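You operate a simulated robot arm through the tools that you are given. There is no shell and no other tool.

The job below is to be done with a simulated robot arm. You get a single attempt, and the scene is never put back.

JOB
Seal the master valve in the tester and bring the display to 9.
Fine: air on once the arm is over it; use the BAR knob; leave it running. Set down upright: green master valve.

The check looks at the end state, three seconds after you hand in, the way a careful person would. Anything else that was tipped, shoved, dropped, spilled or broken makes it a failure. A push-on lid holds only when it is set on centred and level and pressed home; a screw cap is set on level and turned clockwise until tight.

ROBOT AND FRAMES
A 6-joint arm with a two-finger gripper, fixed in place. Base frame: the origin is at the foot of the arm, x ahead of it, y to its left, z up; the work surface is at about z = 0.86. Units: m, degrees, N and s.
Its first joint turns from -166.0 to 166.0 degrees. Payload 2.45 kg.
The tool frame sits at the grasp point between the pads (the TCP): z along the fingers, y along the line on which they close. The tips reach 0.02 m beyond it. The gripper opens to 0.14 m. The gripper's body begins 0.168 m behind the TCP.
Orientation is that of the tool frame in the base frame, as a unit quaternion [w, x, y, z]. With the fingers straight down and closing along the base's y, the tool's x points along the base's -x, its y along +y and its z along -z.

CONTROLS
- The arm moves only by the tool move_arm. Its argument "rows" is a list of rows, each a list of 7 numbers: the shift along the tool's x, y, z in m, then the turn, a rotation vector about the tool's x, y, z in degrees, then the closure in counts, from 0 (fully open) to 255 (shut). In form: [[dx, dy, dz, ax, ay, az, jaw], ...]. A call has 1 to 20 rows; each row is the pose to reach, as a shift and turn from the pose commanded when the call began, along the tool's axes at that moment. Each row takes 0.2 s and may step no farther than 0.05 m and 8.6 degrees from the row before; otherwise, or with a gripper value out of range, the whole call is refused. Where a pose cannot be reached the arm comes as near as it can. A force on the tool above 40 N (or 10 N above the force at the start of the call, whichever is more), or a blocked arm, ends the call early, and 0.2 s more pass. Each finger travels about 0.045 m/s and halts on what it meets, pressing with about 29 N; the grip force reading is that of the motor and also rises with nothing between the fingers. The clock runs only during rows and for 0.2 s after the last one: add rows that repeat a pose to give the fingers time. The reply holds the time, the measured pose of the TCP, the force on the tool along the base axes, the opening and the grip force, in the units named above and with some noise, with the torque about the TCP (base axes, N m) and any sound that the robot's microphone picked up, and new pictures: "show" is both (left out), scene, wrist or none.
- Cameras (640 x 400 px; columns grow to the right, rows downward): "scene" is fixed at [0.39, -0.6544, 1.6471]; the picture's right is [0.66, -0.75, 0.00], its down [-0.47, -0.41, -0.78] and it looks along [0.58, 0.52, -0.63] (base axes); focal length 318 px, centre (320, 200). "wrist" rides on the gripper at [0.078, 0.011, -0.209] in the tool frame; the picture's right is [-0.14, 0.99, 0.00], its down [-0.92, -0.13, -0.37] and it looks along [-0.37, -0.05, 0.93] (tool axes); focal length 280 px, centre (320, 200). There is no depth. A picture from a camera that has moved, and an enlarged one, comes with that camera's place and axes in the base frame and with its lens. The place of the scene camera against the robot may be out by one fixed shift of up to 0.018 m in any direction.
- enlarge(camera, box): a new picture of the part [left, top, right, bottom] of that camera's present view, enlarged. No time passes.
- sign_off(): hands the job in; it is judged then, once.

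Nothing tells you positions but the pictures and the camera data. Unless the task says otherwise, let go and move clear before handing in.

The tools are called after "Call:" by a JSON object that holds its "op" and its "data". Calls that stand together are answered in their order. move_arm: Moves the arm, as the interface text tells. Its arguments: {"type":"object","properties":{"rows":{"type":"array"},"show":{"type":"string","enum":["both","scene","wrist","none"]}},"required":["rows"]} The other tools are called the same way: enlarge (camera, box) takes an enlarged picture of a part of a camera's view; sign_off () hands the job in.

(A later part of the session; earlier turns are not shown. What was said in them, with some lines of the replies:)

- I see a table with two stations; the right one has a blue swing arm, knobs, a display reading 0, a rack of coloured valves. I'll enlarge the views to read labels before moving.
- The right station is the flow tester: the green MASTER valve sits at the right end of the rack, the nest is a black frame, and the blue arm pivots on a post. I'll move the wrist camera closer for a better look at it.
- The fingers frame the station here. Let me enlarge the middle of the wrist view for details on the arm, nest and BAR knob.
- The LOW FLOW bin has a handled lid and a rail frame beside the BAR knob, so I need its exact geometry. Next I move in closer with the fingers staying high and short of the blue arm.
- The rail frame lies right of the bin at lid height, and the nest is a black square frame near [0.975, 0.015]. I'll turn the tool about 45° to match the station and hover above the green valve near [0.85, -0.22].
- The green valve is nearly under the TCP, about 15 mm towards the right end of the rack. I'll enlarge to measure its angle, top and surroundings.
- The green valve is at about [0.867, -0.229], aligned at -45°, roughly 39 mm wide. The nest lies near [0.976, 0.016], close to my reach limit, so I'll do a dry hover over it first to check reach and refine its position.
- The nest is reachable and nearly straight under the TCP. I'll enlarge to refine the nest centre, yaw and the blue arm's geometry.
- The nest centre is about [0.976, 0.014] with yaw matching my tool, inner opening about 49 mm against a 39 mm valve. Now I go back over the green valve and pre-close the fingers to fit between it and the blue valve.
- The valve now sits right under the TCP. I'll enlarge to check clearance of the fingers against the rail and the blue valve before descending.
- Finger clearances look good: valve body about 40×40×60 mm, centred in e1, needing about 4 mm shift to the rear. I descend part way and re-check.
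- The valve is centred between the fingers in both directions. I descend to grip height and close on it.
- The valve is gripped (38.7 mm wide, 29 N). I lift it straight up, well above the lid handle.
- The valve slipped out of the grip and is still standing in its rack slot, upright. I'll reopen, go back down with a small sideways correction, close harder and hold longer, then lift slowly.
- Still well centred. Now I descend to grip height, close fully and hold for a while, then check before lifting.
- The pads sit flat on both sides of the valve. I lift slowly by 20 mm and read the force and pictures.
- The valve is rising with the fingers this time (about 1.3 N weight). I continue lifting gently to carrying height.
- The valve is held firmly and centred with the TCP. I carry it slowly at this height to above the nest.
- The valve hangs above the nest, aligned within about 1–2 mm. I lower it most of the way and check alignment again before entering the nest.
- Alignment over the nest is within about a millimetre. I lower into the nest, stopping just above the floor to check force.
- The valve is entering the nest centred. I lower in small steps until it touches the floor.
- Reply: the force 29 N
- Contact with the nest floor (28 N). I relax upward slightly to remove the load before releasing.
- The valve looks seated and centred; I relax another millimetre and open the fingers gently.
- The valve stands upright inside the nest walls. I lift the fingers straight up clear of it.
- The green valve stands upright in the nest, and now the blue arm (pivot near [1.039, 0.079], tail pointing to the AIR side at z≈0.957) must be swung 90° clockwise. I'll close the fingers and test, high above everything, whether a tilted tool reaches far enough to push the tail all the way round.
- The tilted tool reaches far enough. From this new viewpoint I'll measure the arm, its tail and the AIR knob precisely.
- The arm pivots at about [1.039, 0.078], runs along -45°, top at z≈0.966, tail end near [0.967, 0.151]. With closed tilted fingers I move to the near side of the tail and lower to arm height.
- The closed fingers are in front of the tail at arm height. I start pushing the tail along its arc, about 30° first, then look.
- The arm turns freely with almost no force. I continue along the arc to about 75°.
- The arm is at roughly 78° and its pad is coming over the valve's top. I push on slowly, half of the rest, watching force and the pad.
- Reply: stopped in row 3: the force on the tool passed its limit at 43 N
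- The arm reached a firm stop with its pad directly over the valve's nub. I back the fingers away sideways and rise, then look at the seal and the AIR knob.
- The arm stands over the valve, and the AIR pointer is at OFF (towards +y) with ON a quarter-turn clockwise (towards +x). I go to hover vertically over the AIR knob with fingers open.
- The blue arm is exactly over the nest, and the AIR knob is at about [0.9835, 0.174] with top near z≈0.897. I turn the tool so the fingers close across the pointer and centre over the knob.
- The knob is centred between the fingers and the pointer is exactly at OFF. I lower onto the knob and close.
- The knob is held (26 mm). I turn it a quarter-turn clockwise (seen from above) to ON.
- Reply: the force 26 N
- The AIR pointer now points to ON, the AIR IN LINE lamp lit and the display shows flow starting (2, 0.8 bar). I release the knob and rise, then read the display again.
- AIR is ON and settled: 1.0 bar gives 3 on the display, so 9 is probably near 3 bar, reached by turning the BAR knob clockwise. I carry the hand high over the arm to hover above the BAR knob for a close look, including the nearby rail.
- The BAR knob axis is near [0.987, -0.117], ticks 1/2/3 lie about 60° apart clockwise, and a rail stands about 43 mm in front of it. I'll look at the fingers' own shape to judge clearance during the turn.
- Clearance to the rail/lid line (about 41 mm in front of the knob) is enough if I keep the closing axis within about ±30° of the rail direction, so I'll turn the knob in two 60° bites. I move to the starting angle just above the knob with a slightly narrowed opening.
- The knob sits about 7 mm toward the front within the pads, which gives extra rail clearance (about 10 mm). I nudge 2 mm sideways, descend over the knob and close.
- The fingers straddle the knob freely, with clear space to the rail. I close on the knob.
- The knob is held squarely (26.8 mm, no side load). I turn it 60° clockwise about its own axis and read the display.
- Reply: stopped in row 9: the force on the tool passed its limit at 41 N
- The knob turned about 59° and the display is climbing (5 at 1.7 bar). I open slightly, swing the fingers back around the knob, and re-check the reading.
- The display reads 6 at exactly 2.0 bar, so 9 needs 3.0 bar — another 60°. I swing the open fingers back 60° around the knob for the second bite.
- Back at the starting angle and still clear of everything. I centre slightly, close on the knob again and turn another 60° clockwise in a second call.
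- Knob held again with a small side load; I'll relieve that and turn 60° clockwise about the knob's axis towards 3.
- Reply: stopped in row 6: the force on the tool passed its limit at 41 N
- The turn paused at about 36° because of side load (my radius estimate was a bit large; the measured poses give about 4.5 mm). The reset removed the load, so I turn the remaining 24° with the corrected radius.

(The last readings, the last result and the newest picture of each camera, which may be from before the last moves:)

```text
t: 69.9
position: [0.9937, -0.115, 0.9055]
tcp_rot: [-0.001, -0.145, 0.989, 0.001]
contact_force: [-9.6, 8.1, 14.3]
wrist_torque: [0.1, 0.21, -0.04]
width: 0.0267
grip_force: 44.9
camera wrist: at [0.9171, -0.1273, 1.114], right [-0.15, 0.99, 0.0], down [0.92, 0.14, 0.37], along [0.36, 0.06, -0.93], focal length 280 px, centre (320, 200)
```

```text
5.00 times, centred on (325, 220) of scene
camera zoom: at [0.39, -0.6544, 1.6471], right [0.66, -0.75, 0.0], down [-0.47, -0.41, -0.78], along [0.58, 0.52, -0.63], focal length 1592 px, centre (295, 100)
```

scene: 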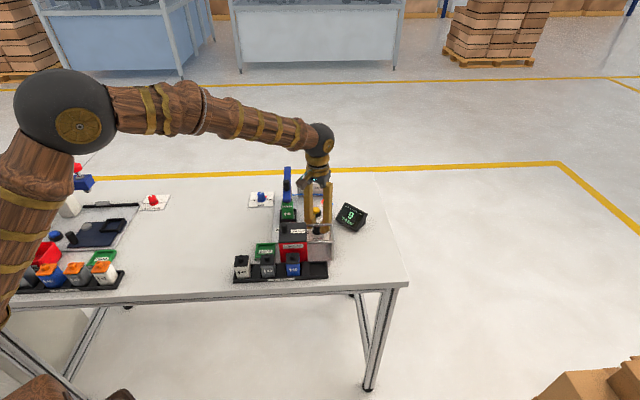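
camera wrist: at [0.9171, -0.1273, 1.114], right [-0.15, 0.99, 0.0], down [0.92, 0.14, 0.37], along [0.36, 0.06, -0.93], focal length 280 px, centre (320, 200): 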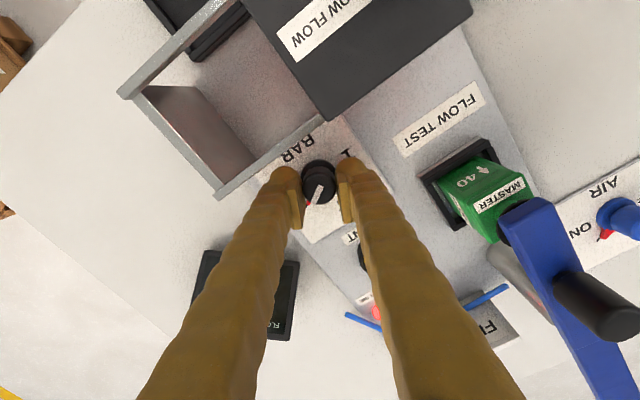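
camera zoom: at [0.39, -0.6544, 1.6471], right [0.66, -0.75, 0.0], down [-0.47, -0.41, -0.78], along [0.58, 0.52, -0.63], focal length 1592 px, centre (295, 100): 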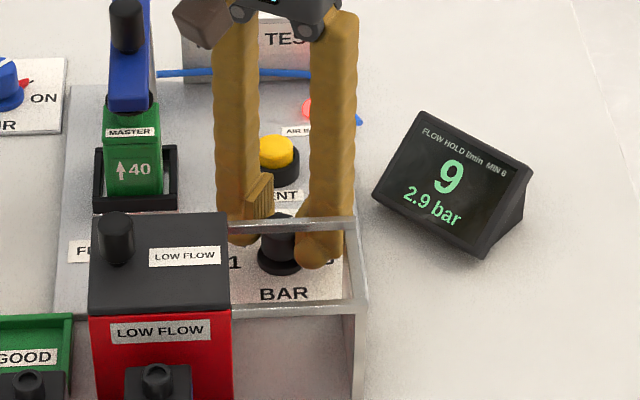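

The display now reads 9 at 2.9 bar and is settling towards 3.0. I release the knob and check the settled reading.

Call:
{"op": "move_arm", "data": {"rows": [[0, 0, 0, 0, 0, 0, 220], [0, 0, 0, 0, 0, 0, 200], [0, 0, 0, 0, 0, 0, 178], [0, 0, 0, 0, 0, 0, 178], [0, 0, 0, 0, 0, 0, 178]], "show": "both"}}

Call:
{"op": "enlarge", "data": {"camera": "wrist", "box": [240, 110, 400, 250]}}

Call:
{"op": "enlarge", "data": {"camera": "scene", "box": [270, 180, 380, 260]}}

```text
t: 71.1
position: [0.994, -0.1146, 0.9045]
tcp_rot: [-0.002, -0.146, 0.989, 0.001]
contact_force: [0.1, -0.4, 0.0]
wrist_torque: [-0.01, -0.03, 0.01]
width: 0.0424
grip_force: 0.1
camera wrist: at [0.9172, -0.1276, 1.1136], right [-0.15, 0.99, 0.0], down [0.92, 0.14, 0.37], along [0.36, 0.06, -0.93], focal length 280 px, centre (320, 200)
```

scene: 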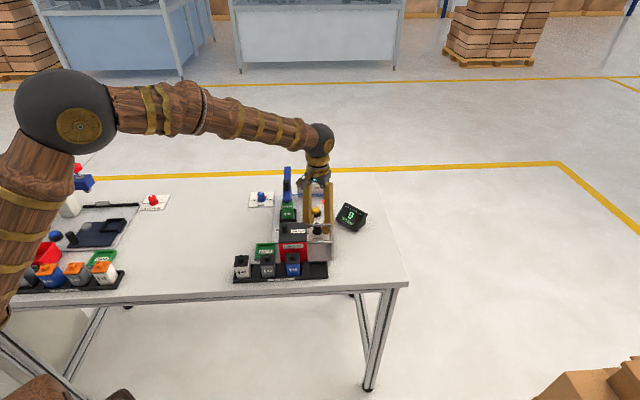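
wrist: 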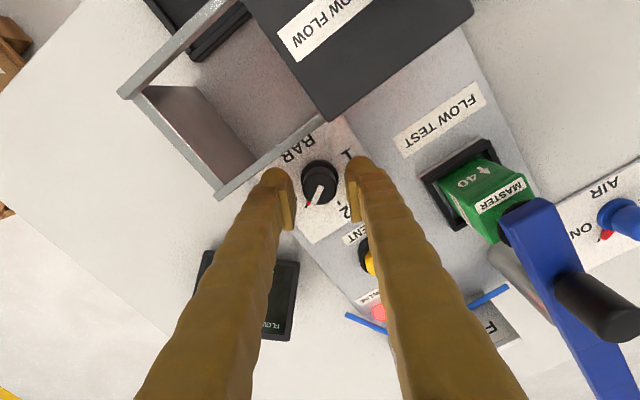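

```text
2.86 times, centred on (320, 180) of wrist
camera zoom: at [0.9172, -0.1276, 1.1136], right [-0.15, 0.99, 0.0], down [0.92, 0.14, 0.37], along [0.36, 0.06, -0.93], focal length 801 px, centre (320, 257)
```

zoom: 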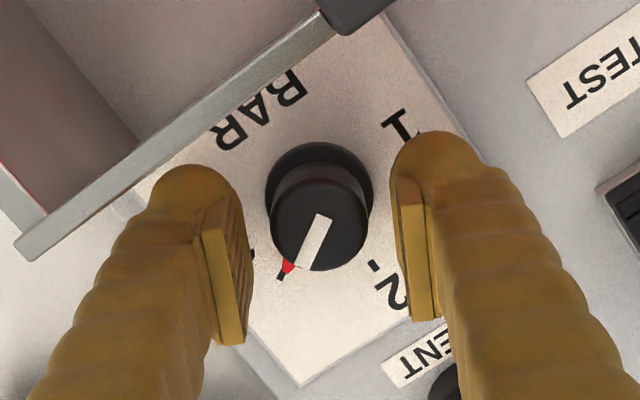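

```text
5.00 times, centred on (325, 220) of scene
camera zoom: at [0.39, -0.6544, 1.6471], right [0.66, -0.75, 0.0], down [-0.47, -0.41, -0.78], along [0.58, 0.52, -0.63], focal length 1592 px, centre (295, 100)
```

zoom: 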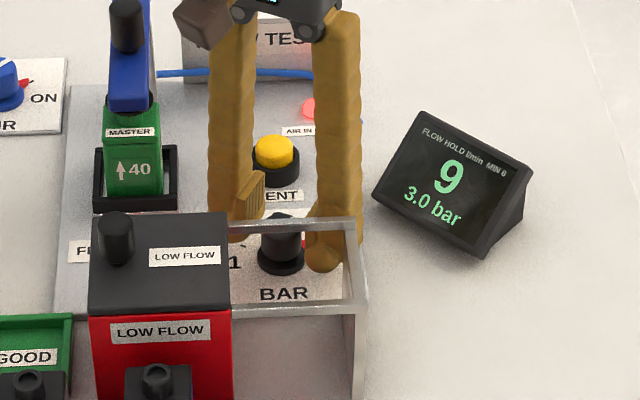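

The display reads a steady 9 at 3.0 bar. I rise straight up off the knob and move clear.

Call:
{"op": "move_arm", "data": {"rows": [[0, 0, -0.015, 0, 0, 0, 178], [0, 0, -0.045, 0, 0, 0, 178], [0, 0, -0.085, 0, 0, 0, 178], [0, 0, -0.125, 0, 0, 0, 178], [0, 0, -0.165, 0, 0, 0, 178], [0, 0, -0.2, 0, 0, 0, 178], [0.04, 0, -0.22, 0, 0, 0, 178], [0.085, 0, -0.24, 0, 0, 0, 178], [0.13, 0, -0.25, 0, 0, 0, 178], [0.17, 0.0, -0.25, 0, 0, 0, 178], [0.17, 0.0, -0.25, 0, 0, 0, 178]], "show": "both"}}

Call:
{"op": "enlarge", "data": {"camera": "scene", "box": [225, 155, 385, 290]}}

Call:
{"op": "enlarge", "data": {"camera": "scene", "box": [245, 160, 335, 235]}}

Call:
{"op": "enlarge", "data": {"camera": "scene", "box": [0, 150, 180, 300]}}

```text
t: 73.5
position: [0.8334, -0.1636, 1.1544]
tcp_rot: [-0.002, -0.145, 0.989, 0.001]
contact_force: [0.0, -0.2, 0.1]
wrist_torque: [-0.03, -0.03, 0.03]
width: 0.0425
grip_force: 0.0
camera wrist: at [0.756, -0.1769, 1.3636], right [-0.15, 0.99, 0.0], down [0.92, 0.14, 0.37], along [0.36, 0.06, -0.93], focal length 280 px, centre (320, 200)
```

scene: 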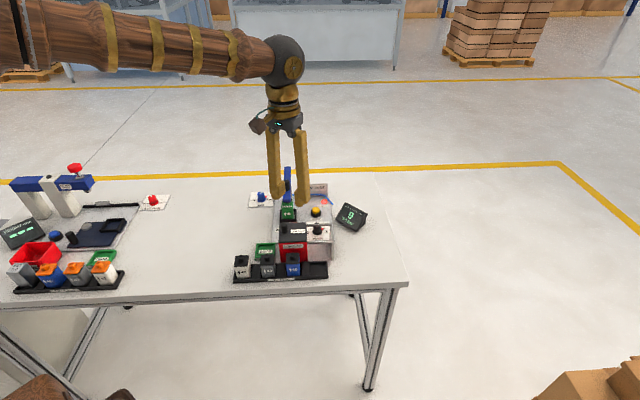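
wrist: 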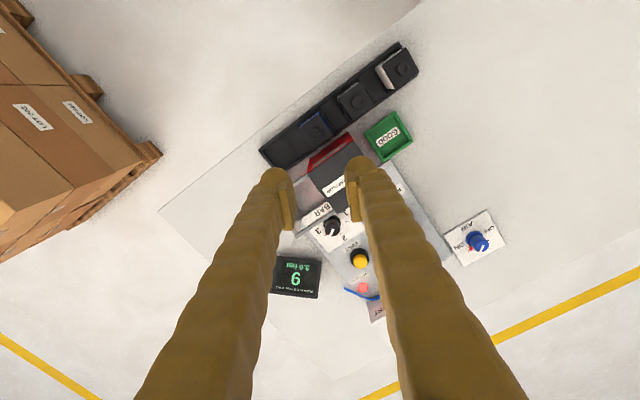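

```text
2.96 times, centred on (305, 222) of scene
camera zoom: at [0.39, -0.6544, 1.6471], right [0.66, -0.75, 0.0], down [-0.47, -0.41, -0.78], along [0.58, 0.52, -0.63], focal length 944 px, centre (364, 133)
```

zoom: 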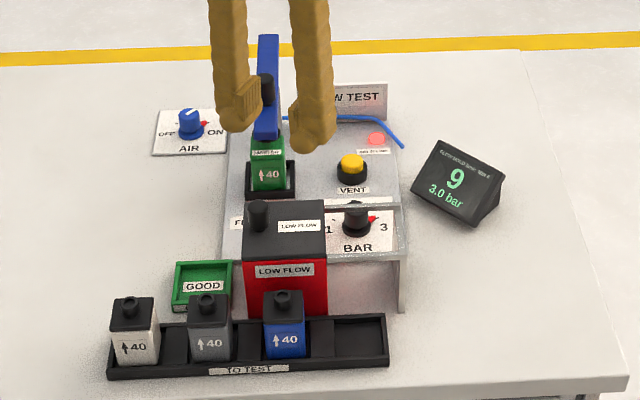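

```text
5.33 times, centred on (290, 198) of scene
camera zoom: at [0.39, -0.6544, 1.6471], right [0.66, -0.75, 0.0], down [-0.47, -0.41, -0.78], along [0.58, 0.52, -0.63], focal length 1699 px, centre (480, 213)
```

zoom: 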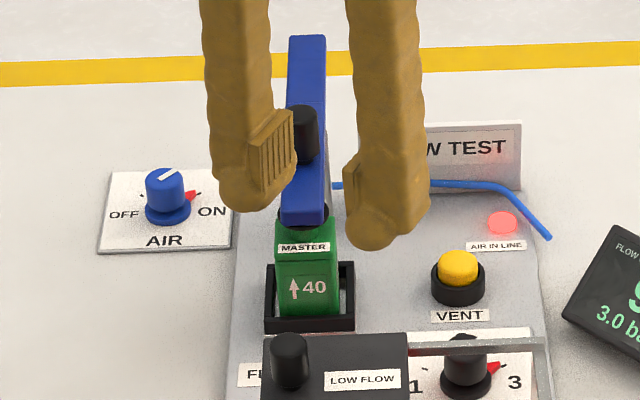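

```text
2.67 times, centred on (90, 225) of scene
camera zoom: at [0.39, -0.6544, 1.6471], right [0.66, -0.75, 0.0], down [-0.47, -0.41, -0.78], along [0.58, 0.52, -0.63], focal length 849 px, centre (933, 133)
```

zoom: 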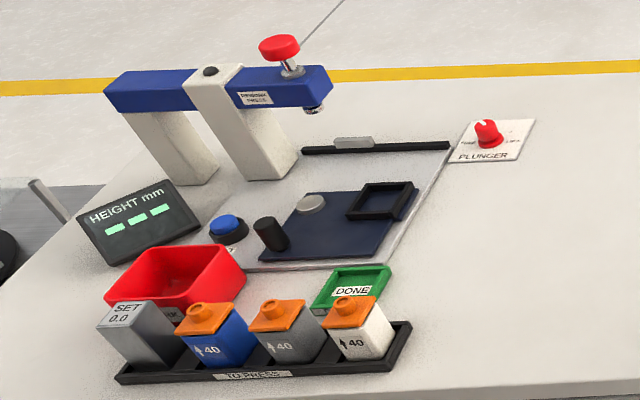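

The green master valve stands upright in the nest under the arm, air is ON, and the display has stayed at 9 (3.0 bar). Everything else is where it was and the hand is clear, so I'm handing the job in with the tester running.

Call:
{"op": "sign_off", "data": {}}

```text
The job is handed in.
```

The green master valve is sealed in the tester and the display shows a steady 9 at 3.0 bar, with the air left on. I've handed the job in; no result has come back yet.

- **Valve:** it stands upright in the nest with the blue arm over its nub. It slipped out of my grip on the first lift and stayed standing in its rack slot. The second lift held.
- **Air and pressure:** I turned AIR on only after the arm was over the valve. I then turned the BAR knob from 1 to 3, which took the display from 3 through 6 to 9.
- **Force stops:** the arm's force limit cut three moves short. One came as the blue arm reached its end stop, and two came from side load while turning the BAR knob. I saw no damage from any of them.
- **Everything else:** the last pictures show nothing else moved or tipped, and the gripper is open and clear.
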